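You operate a simulated robot arm through the tools that you are given. There is no shell and no other tool. Be economical: measure what you need, move in short steps, check, and stop when the job is done.

Carry out the task below with a simulated robot arm. There is one attempt and no reset: what you move stays moved.

Task
Pull the upper drawer of the chest open.

It is judged by the outcome, as a careful person would: the job done as asked, and still so three seconds after it is handed in. It fails if anything else is knocked over, pushed out of place, dropped, spilled or broken.

Robot
A 6-joint arm with a two-finger parallel gripper, fixed in place. Base frame: the origin is at the foot of the arm, x ahead of it, y to its left, z up. Units: m, rad, N and s.
With the tool pointing down near the work surface it reaches from about 0.1 to 0.54 m from the base axis. Its first joint turns from -1.152 to 1.152 rad. Payload 2.7 kg.
The tool frame sits at the grasp point between the pads (the TCP): z along the fingers, y along the line on which they close. The tips reach 0.023 m beyond it. Largest opening 0.094 m; finger width 0.038, thickness 0.01; the body of the gripper, 0.054 by 0.096 m, starts 0.039 m behind the TCP.
Orientation is that of the tool frame in the base frame, as [roll, pitch, yaw] about the fixed x, y, z axes, in that order (R = Rz(yaw) Ry(pitch) Rx(roll)). With the fingers straight down and closing along the base's y, the tool's x points along the base's -x, its y along +y and its z along -z.

Tools
- The arm moves only by the tool play_rows. Its argument "plan" is a list of rows, each a list of 7 numbers: the gripper command, from -1 (shut) to 1 (fully open), values between in proportion, then the shift along the tool's x, y, z in units of 30 mm (1.0 is 30 mm), then the turn, a rotation vector about the tool's x, y, z in units of 5 degrees (1.0 is 5 degrees). In form: [[claw, dx, dy, dz, wx, wy, wz], ...]. A call has 1 to 12 rows; each row shifts and turns the commanded pose from where the row before left it, along the tool's axes as they then stand. A call with a number of a shift or a turn outside -1 to 1 is refused whole. Rows are played at 5 a second. More than 0.05 m and 0.15 rad between two rows, or a gripper value outside its range, and nothing of the call is played. Where a pose cannot be reached the arm comes as near as it can. A force on the tool above 40 N (or 10 N above the force at the start of the call, whichever is more), or a blocked arm, ends the call early, and 0.2 s more pass. Each finger travels about 0.045 m/s and halts on what it meets, pressing with about 35 N; the grip force reading is that of the motor and also rises with nothing between the fingers. The clock runs only during rows and for 0.2 s after the last one: add rows that do not move to give the fingers time. The reply holds the time, the measured pose of the TCP, the force on the tool along the base axes, the opening and the grip force, in the units named above and with some noise.
- Cameras (640 x 400 px; columns grow to the right, rows downward): "scene" is fixed at [0.0557, -0.4258, 1.389]; the picture's right is [0.90, -0.44, 0.00], its down [-0.31, -0.64, -0.70] and it looks along [0.31, 0.63, -0.71] (base axes); focal length 373 px, centre (320, 200). "wrist" rides on the gripper at [0.086, 0.016, -0.075] in the tool frame; the picture's right is [-0.18, 0.98, 0.00], its down [-0.58, -0.11, -0.81] and it looks along [-0.79, -0.15, 0.59] (tool axes); focal length 243 px, centre (320, 200). There is no depth. A picture from a camera that has moved, and an enlarged one, comes with that camera's place and axes in the base frame and with its lens.
- grab_frame(camera): a new picture of that camera. It takes no simulated time.
- inspect(camera, box): a new picture of the part [left, top, right, bottom] of that camera's present view, enlarged. It takes no simulated time.
- hand_in(): hands the job in; it is judged then, once.

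Work in short steps. Places have to be worked out from the pictures, the camera data and where the tool is seen: move nearer, look again, correct. Check each grasp and each placing, and mend what went wrong. You have 90 turns and 42 pictures in all, those below and enlarged ones among them. Open the gripper and draw the arm clear of the work before you hand the job in, unless the task says otherwise; then end with one line.

The tools are called after "Emit:" as name(argument=value, ...) on one line, values as JSON. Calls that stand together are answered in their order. play_rows: Moves the arm, as the interface text tells. Its arguments: {"type":"object","properties":{"plan":{"type":"array","items":{"type":"array","items":{"type":"number"}}}},"required":["plan"]} The other tools are called the same way: grab_frame (camera) takes a picture; inspect (camera, box) takes an enlarged picture of a part of a camera's view; hand_in () hands the job in.

At the start:

```text
t: 0.0
eef_pos: [0.3398, 0.1144, 0.7187]
tool_rot: [3.14, 0.0, -3.139]
contact_force: [0.0, -0.6, -0.7]
width: 0.0939
finger_force: 0.1
```

scene: 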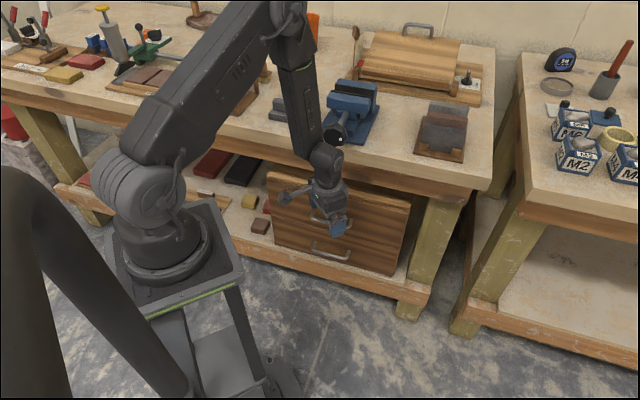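
wrist: 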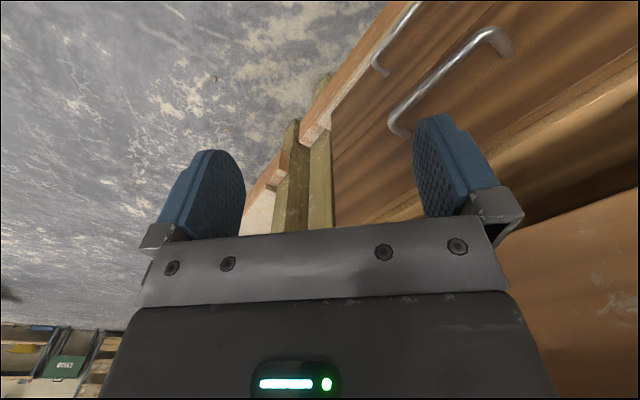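

I'll look closer at the chest and its handles from both cameras.

Emit:
inspect(camera="scene", box=[240, 130, 440, 290])

Emit:
inspect(camera="wrist", box=[320, 0, 640, 200])

```text
2.50 times, centred on (340, 210) of scene
camera zoom: at [0.0557, -0.4258, 1.389], right [0.9, -0.44, 0.0], down [-0.31, -0.64, -0.7], along [0.31, 0.63, -0.71], focal length 932 px, centre (270, 175)
```

zoom: 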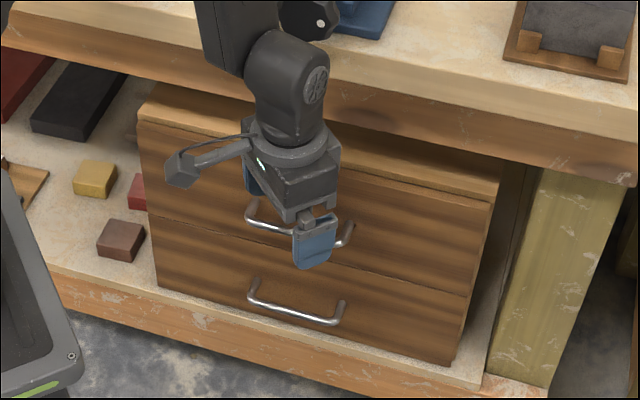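

```text
2.00 times, centred on (480, 100) of wrist
camera zoom: at [0.2536, 0.1304, 0.7944], right [0.18, 0.98, 0.0], down [0.58, -0.11, 0.81], along [0.79, -0.15, -0.59], focal length 485 px, centre (0, 400)
```

zoom: 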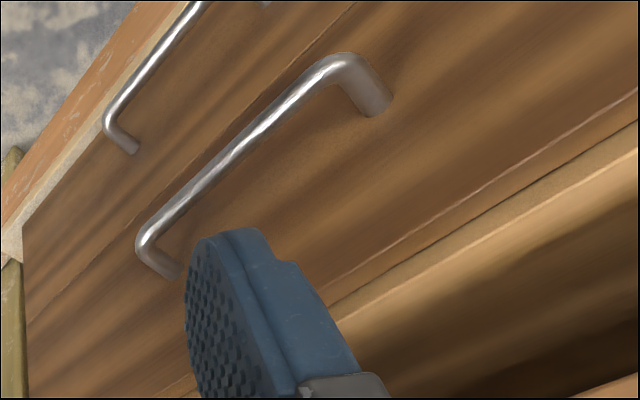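

The handle ends triangulate to about (0.368, 0.269, 0.54) and (0.457, 0.185, 0.535). The drawer face normal is then about (0.68, 0.73), with the bar about 35 mm off the face. I'll yaw the tool so its y axis points at the face, then tilt it forward so the fingers straddle the bar vertically.

Emit:
play_rows(plan=[[0.2, 0, 0, 0, 0, 0, 1], [0.2, 0, 0, 0, 0, 0, 1], [0.2, 0, 0, 0, 0, 0, 1], [0.2, 0, 0, 0, 0, 0, 1], [0.2, 0, 0, 0, 0, 0, 1], [0.2, 0, 0, 0, 0, 0, 1], [0.2, 0, 0, 0, 0, 0, 1], [0.2, 0, 0, 0, 0, 0, 1], [0.2, 0, 0, 0, 0, 0, 0.6], [0.2, 0, 0, 0, 0, 0, 0]])

```text
t: 2.2
eef_pos: [0.3395, 0.1144, 0.7203]
tool_rot: [-3.141, -0.001, 2.392]
contact_force: [-0.1, 1.1, 0.8]
width: 0.0565
finger_force: 0.0
```

Yaw is as intended. Next I'll tilt forward 45° while lowering about 0.11 m.

Emit:
play_rows(plan=[[0.2, 0, 0, 0.4, -1, 0, 0], [0.2, 0, -0.035, 0.4, -1, 0, 0], [0.2, 0, -0.07, 0.394, -1, 0, 0], [0.2, 0, -0.104, 0.386, -1, 0, 0], [0.2, 0, -0.137, 0.376, -1, 0, 0], [0.2, 0, -0.169, 0.362, -1, 0, 0], [0.2, 0, -0.2, 0.346, -1, 0, 0], [0.2, 0, -0.23, 0.328, -1, 0, 0], [0.2, 0, -0.257, 0.306, -1, 0, 0], [0.2, 0, 0, 0, 0, 0, 0]])

Emit:
grab_frame(camera="wrist")

Emit:
grab_frame(camera="scene")

```text
t: 4.4
eef_pos: [0.3198, 0.1118, 0.6242]
tool_rot: [2.436, -0.028, 2.397]
contact_force: [0.7, -0.2, 0.2]
width: 0.0562
finger_force: 0.0
out of reach, approached as far as the arm can: row 2, 3, 4
```

```text
37 pictures are left
camera wrist: at [0.2334, 0.1425, 0.6954], right [0.66, 0.41, 0.63], down [0.03, -0.85, 0.53], along [0.75, -0.33, -0.57], focal length 243 px, centre (320, 200)
```

wrist: 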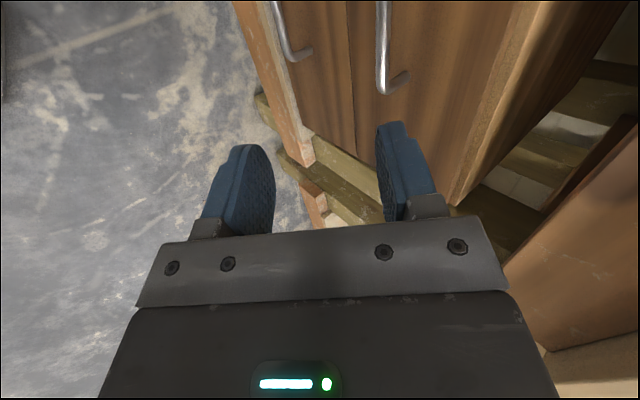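

```text
36 pictures are left
```

scene: 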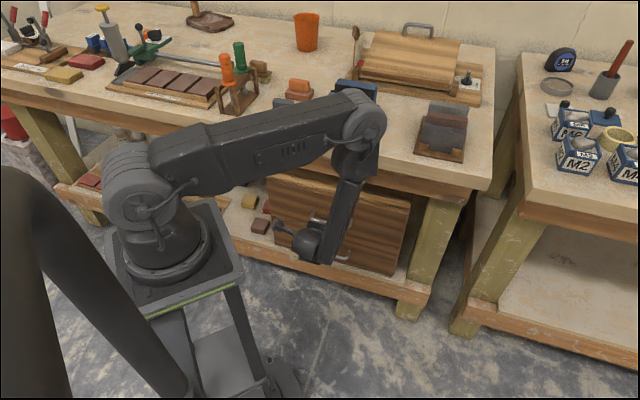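

The elbow has swung forward over the bench, so I'll check its clearance before going on.

Emit:
inspect(camera="scene", box=[230, 70, 430, 270])

```text
2.00 times, centred on (330, 170) of scene
camera zoom: at [0.0557, -0.4259, 1.389], right [0.9, -0.44, 0.0], down [-0.31, -0.64, -0.7], along [0.31, 0.63, -0.71], focal length 745 px, centre (300, 260)
```

zoom: 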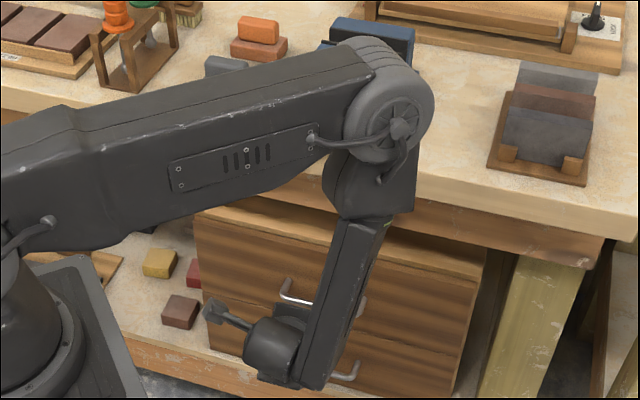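

In plan the elbow is around f≈0.32, still in front of the bench edge, and the new wrist view agrees with my handle estimate. I'll continue forward and down about 50 mm each while tilting another 20°.

Emit:
play_rows(plan=[[0.2, 0, 0.05, 0.587, -1, 0, 0], [0.2, 0, 0, 0.59, -1, 0, 0], [0.2, 0, -0.05, 0.588, -1, 0, 0], [0.2, 0, -0.1, 0.58, -1, 0, 0], [0.2, 0, 0, 0, 0, 0, 0]])

Emit:
grab_frame(camera="scene")

Emit:
grab_frame(camera="wrist")

```text
t: 5.6
eef_pos: [0.3539, 0.1486, 0.576]
tool_rot: [2.086, -0.029, 2.395]
contact_force: [0.3, -0.3, 0.6]
width: 0.0562
finger_force: 0.1
```

```text
34 pictures are left
```

scene: 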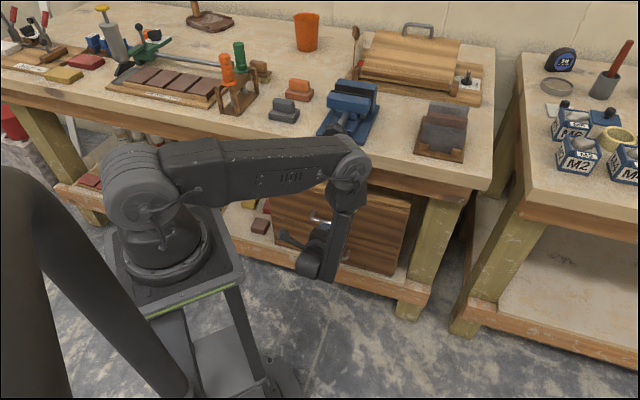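

```text
33 pictures are left
camera wrist: at [0.2525, 0.165, 0.6298], right [0.48, 0.21, 0.85], down [-0.08, -0.96, 0.29], along [0.87, -0.2, -0.44], focal length 243 px, centre (320, 200)
```

wrist: 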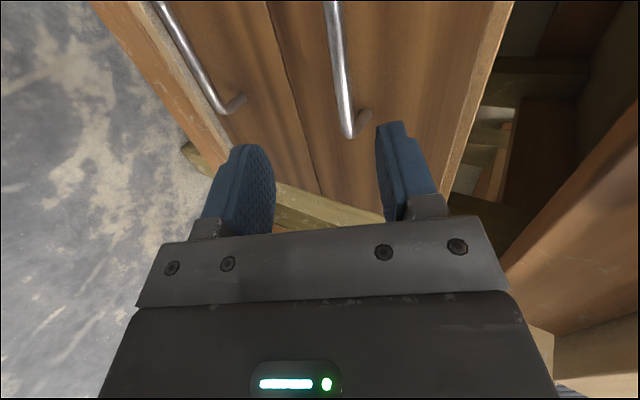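

Tilt is about 60° with no contact. The bench apron works out at f≈0.46, z≈0.71, so there is room. I'll tilt to about 80°, come level with the bar, and look again.

Emit:
play_rows(plan=[[0.2, 0.08, -0.158, 0.38, -1, 0, 0], [0.2, 0.08, -0.189, 0.364, -1, 0, 0], [0.2, 0.08, -0.22, 0.346, -1, 0, 0], [0.2, 0.08, -0.249, 0.325, -1, 0, 0], [0.2, 0, 0, 0, 0, 0, 0]])

Emit:
grab_frame(camera="scene")

Emit:
grab_frame(camera="wrist")

```text
t: 6.8
eef_pos: [0.3637, 0.1793, 0.5382]
tool_rot: [1.738, -0.029, 2.396]
contact_force: [0.3, -0.5, -0.1]
width: 0.0564
finger_force: 0.0
```

```text
32 pictures are left
```

scene: 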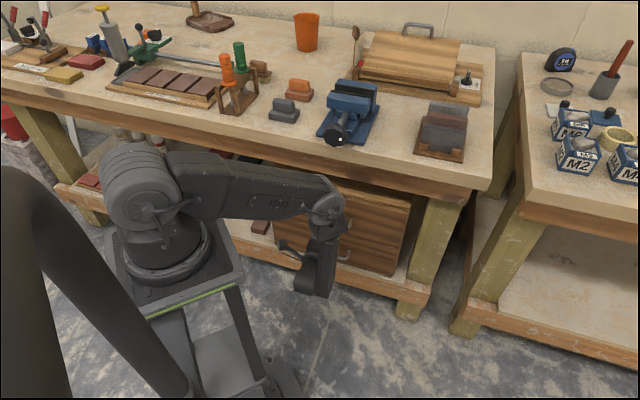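

```text
31 pictures are left
camera wrist: at [0.254, 0.1842, 0.5681], right [0.27, -0.02, 0.96], down [-0.12, -0.99, 0.01], along [0.96, -0.12, -0.27], focal length 243 px, centre (320, 200)
```

wrist: 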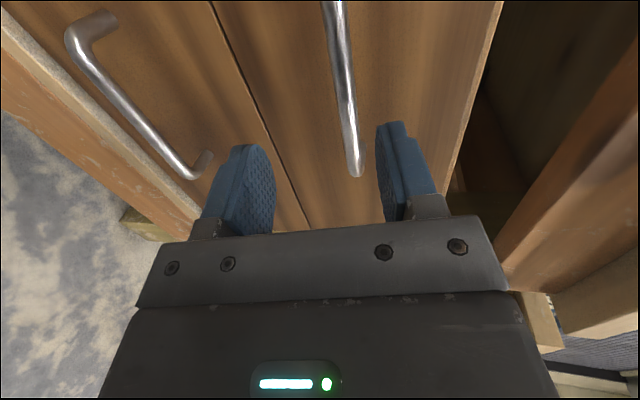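

The bar sits at z≈0.542, f≈0.45, between the finger planes, with the TCP 70 mm short of it. I'll advance about 45 mm and check.

Emit:
play_rows(plan=[[0.2, -0.05, 0.128, 0.5, 0, 0, 0], [0.2, -0.05, 0.128, 0.5, 0, 0, 0], [0.2, -0.05, 0.128, 0.5, 0, 0, 0], [0.2, 0, 0, 0, 0, 0, 0]])

Emit:
grab_frame(camera="wrist")

```text
t: 7.8
eef_pos: [0.3993, 0.2118, 0.5415]
tool_rot: [1.738, -0.03, 2.396]
contact_force: [0.5, -0.4, -0.3]
width: 0.0562
finger_force: 0.0
```

```text
30 pictures are left
camera wrist: at [0.289, 0.2168, 0.5719], right [0.27, -0.02, 0.96], down [-0.12, -0.99, 0.01], along [0.96, -0.12, -0.27], focal length 243 px, centre (320, 200)
```

wrist: 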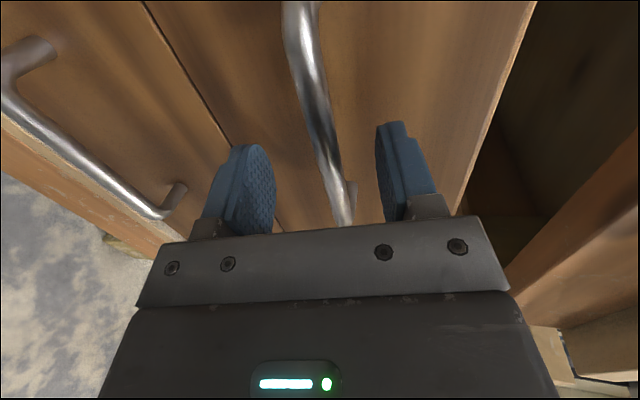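

The bar is between the fingers. I'll advance the last 20 mm and close with time to settle.

Emit:
play_rows(plan=[[0.2, 0, 0.06, 0.33, 0, 0, 0], [0.2, 0, 0.06, 0.33, 0, 0, 0], [0.2, 0, 0, 0, 0, 0, 0], [-1, 0, 0, 0, 0, 0, 0], [-1, 0, 0, 0, 0, 0, 0], [-1, 0, 0, 0, 0, 0, 0], [-1, 0, 0, 0, 0, 0, 0], [-1, 0, 0, 0, 0, 0, 0]])

Emit:
grab_frame(camera="wrist")

```text
t: 9.6
eef_pos: [0.4138, 0.2248, 0.5435]
tool_rot: [1.733, -0.025, 2.398]
contact_force: [-3.5, 3.6, 22.2]
width: 0.012
finger_force: 45.4
```

```text
29 pictures are left
camera wrist: at [0.3028, 0.2303, 0.5731], right [0.26, -0.02, 0.97], down [-0.12, -0.99, 0.01], along [0.96, -0.12, -0.26], focal length 243 px, centre (320, 200)
```

wrist: 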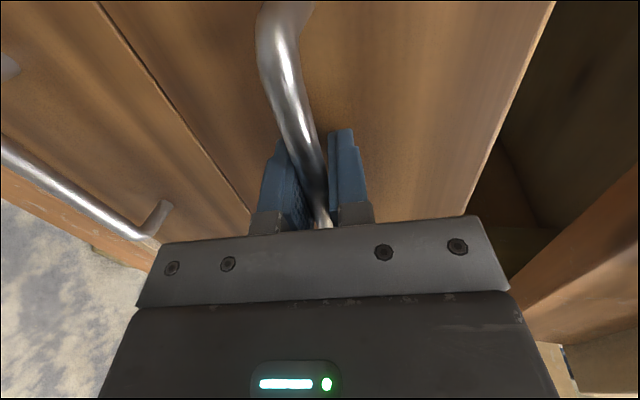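

The bar is gripped at 12 mm, with about 22 N of upward force on the tool. I'll raise 2.5 mm to relieve it and start the pull.

Emit:
play_rows(plan=[[-1, 0, 0.08, 0, 0, 0, 0], [-1, 0, -0.05, -0.3, 0, 0, 0], [-1, 0, -0.05, -0.3, 0, 0, 0], [-1, 0, -0.05, -0.3, 0, 0, 0], [-1, 0, 0, 0, 0, 0, 0]])

Emit:
grab_frame(camera="wrist")

```text
t: 10.8
eef_pos: [0.393, 0.2048, 0.5436]
tool_rot: [1.744, -0.03, 2.397]
contact_force: [-9.6, 8.5, -5.4]
width: 0.0123
finger_force: 45.0
```

```text
28 pictures are left
camera wrist: at [0.283, 0.2102, 0.5743], right [0.27, -0.02, 0.96], down [-0.12, -0.99, 0.01], along [0.95, -0.12, -0.27], focal length 243 px, centre (320, 200)
```

wrist: 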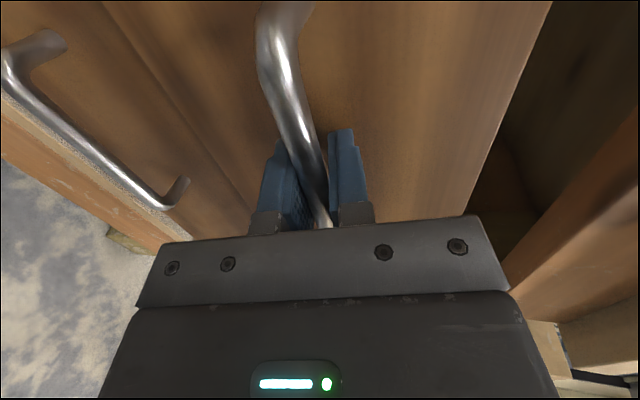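

The drawer is moving with the gripper. A sideways force along tool +x suggests the true slide axis is nearer (0.72, 0.69), so I'll correct the direction and keep pulling.

Emit:
play_rows(plan=[[-1, 0.06, -0.066, -0.39, 0, 0, 0], [-1, 0.025, -0.066, -0.39, 0, 0, 0], [-1, 0.025, -0.066, -0.39, 0, 0, 0], [-1, 0.025, -0.066, -0.39, 0, 0, 0], [-1, 0, 0, 0, 0, 0, 0]])

Emit:
grab_frame(camera="scene")

```text
t: 12.0
eef_pos: [0.3615, 0.172, 0.5419]
tool_rot: [1.745, -0.027, 2.39]
contact_force: [12.5, -11.1, -32.4]
width: 0.0122
finger_force: 44.4
```

```text
27 pictures are left
```

scene: 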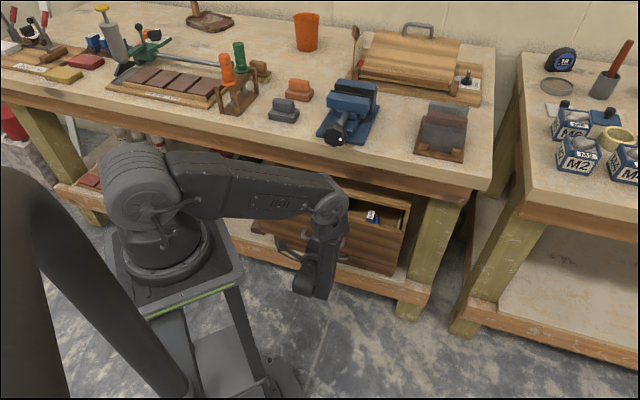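

The drawer is open about 75 mm. Lateral force has reversed and there is downward load, so I'll relieve both (lower ~3 mm, shift back) and continue straight along the original axis.

Emit:
play_rows(plan=[[-1, -0.06, -0.1, 0, 0, 0, 0], [-1, 0, -0.072, -0.39, 0, 0, 0], [-1, 0, -0.072, -0.39, 0, 0, 0], [-1, 0, -0.072, -0.39, 0, 0, 0], [-1, 0, 0, 0, 0, 0, 0]])

```text
t: 13.3
eef_pos: [0.3356, 0.147, 0.5436]
tool_rot: [1.723, -0.022, 2.404]
contact_force: [-4.5, 2.1, 3.8]
width: 0.0118
finger_force: 44.6
stopped in row 5: the force on the tool passed its limit (the readings are from after the stop); the commanded pose is now the measured one
```

The call stopped on force after about 110 mm of travel, possibly at the drawer stop. I'll look.

Emit:
grab_frame(camera="scene")

Emit:
grab_frame(camera="wrist")

```text
26 pictures are left
```

scene: 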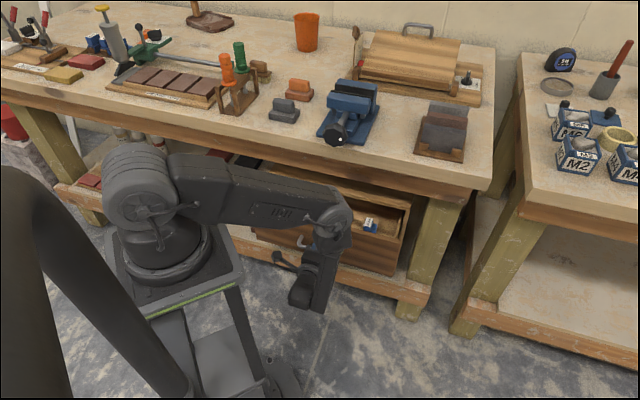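

```text
25 pictures are left
camera wrist: at [0.2251, 0.1524, 0.5721], right [0.25, -0.03, 0.97], down [-0.12, -0.99, 0.0], along [0.96, -0.11, -0.25], focal length 243 px, centre (320, 200)
```

wrist: 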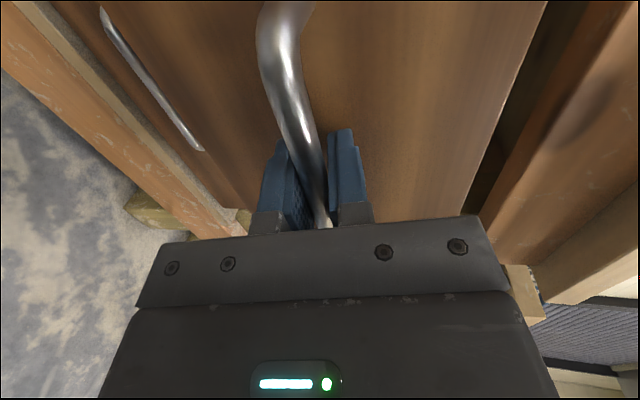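

It is well open with the contents visible. A small gentle pull will show whether this is the end stop.

Emit:
play_rows(plan=[[-1, 0, -0.03, -0.2, 0, 0, 0], [-1, 0, -0.03, -0.2, 0, 0, 0], [-1, 0, 0, 0, 0, 0, 0]])

```text
t: 14.1
eef_pos: [0.3281, 0.1379, 0.5421]
tool_rot: [1.722, -0.023, 2.404]
contact_force: [-5.5, 6.3, 6.3]
width: 0.0122
finger_force: 44.5
```

That moved freely, so it wasn't the stop. I'll continue in small rows.

Emit:
play_rows(plan=[[-1, 0.03, -0.04, -0.3, 0, 0, 0], [-1, 0, -0.046, -0.3, 0, 0, 0], [-1, 0, -0.046, -0.3, 0, 0, 0], [-1, 0, 0, 0, 0, 0, 0]])

```text
t: 15.1
eef_pos: [0.3073, 0.1197, 0.5432]
tool_rot: [1.72, -0.027, 2.404]
contact_force: [-9.5, 9.2, 29.4]
width: 0.0118
finger_force: 44.9
```

About 150 mm open and still sliding. I'll relieve the vertical load and pull a little more.

Emit:
play_rows(plan=[[-1, 0.05, 0.1, 0, 0, 0, 0], [-1, 0.0, -0.04, -0.25, 0, 0, 0], [-1, 0, -0.04, -0.25, 0, 0, 0], [-1, 0, -0.04, -0.25, 0, 0, 0], [-1, 0, 0, 0, 0, 0, 0]])

Emit:
grab_frame(camera="scene")

```text
t: 16.3
eef_pos: [0.2922, 0.1026, 0.5441]
tool_rot: [1.733, -0.026, 2.398]
contact_force: [0.7, -3.2, -38.2]
width: 0.0122
finger_force: 45.3
```

```text
24 pictures are left
```

scene: 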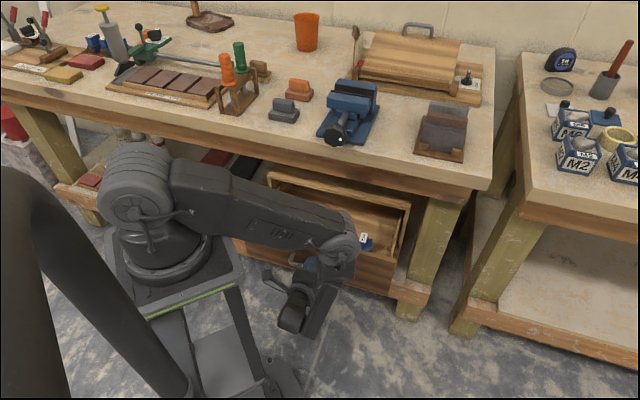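

It's about 170 mm open, which is clearly open, and the contents are in place. I'll relieve the vertical load, open the fingers gently and then check.

Emit:
play_rows(plan=[[-1, 0, -0.09, 0, 0, 0, 0], [-1, 0, 0, 0, 0, 0, 0], [-0.5, 0, 0, 0, 0, 0, 0], [0, 0, 0, 0, 0, 0, 0], [0.2, 0, 0, 0, 0, 0, 0], [0.2, 0, 0, 0, 0, 0, 0], [0.2, 0, 0, 0, 0, 0, 0]])

Emit:
grab_frame(camera="wrist")

```text
t: 17.9
eef_pos: [0.2928, 0.1029, 0.541]
tool_rot: [1.726, -0.026, 2.402]
contact_force: [-1.1, -0.1, -0.7]
width: 0.0563
finger_force: 0.1
```

```text
23 pictures are left
camera wrist: at [0.181, 0.1077, 0.5725], right [0.26, -0.03, 0.97], down [-0.12, -0.99, 0.0], along [0.96, -0.11, -0.26], focal length 243 px, centre (320, 200)
```

wrist: 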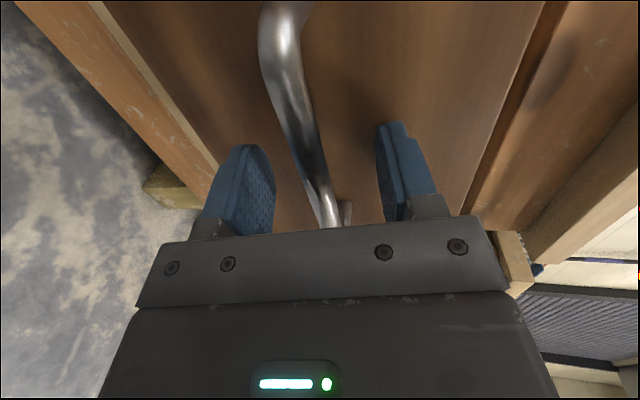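

Free of the bar with no contact force. I'll back straight out along the fingers about 50 mm.

Emit:
play_rows(plan=[[0.2, 0, 0, -0.35, 0, 0, 0], [0.2, 0, 0, -0.35, 0, 0, 0], [0.2, 0, 0, -0.35, 0, 0, 0], [0.2, 0, 0, -0.35, 0, 0, 0], [0.2, 0, 0, -0.3, 0, 0, 0], [0.2, 0, 0, 0, 0, 0, 0]])

Emit:
grab_frame(camera="wrist")

Emit:
grab_frame(camera="scene")

```text
t: 19.3
eef_pos: [0.2578, 0.0664, 0.5524]
tool_rot: [1.725, -0.025, 2.402]
contact_force: [-1.3, 0.3, -0.1]
width: 0.0564
finger_force: 0.1
```

```text
22 pictures are left
camera wrist: at [0.1473, 0.0706, 0.5813], right [0.26, -0.03, 0.97], down [-0.12, -0.99, 0.0], along [0.96, -0.11, -0.26], focal length 243 px, centre (320, 200)
```

wrist: 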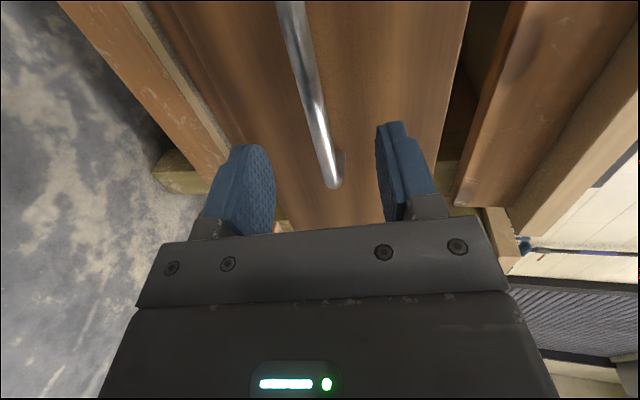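

```text
21 pictures are left
```

scene: 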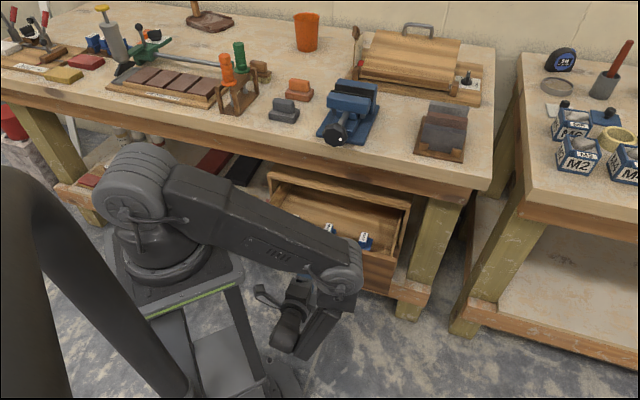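

The fingers are clear of the handle and the drawer stayed put. I'll move the arm further away toward -y to give the elbow and gripper a good margin.

Emit:
play_rows(plan=[[0.2, -0.3, -0.05, -0.32, 0, 0, 0], [0.2, -0.3, -0.05, -0.32, 0, 0, 0], [0.2, -0.3, -0.05, -0.32, 0, 0, 0], [0.2, -0.3, -0.05, -0.32, 0, 0, 0], [0.2, -0.3, -0.05, -0.32, 0, 0, 0], [0.2, -0.3, -0.05, -0.32, 0, 0, 0], [0.2, 0, 0, 0, 0, 0, 0]])

Emit:
grab_frame(camera="scene")

```text
t: 20.9
eef_pos: [0.2607, -0.0123, 0.5499]
tool_rot: [1.724, -0.025, 2.401]
contact_force: [-0.7, 1.1, -0.2]
width: 0.0565
finger_force: 0.1
```

```text
20 pictures are left
```

scene: 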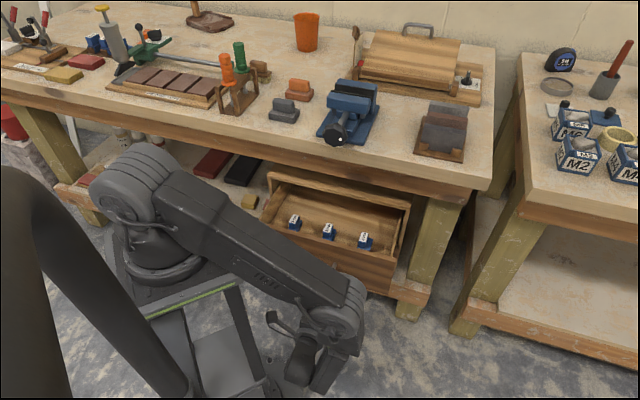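

The upper drawer is open, the three bottles inside are upright, and the arm is clear, so I'm handing in.

Emit:
hand_in()

```text
The job is handed in.
```

I pulled the upper drawer about 17 cm open. It stayed open after I let go, nothing else appeared to have moved, and the arm was clear with the gripper open when I handed in.
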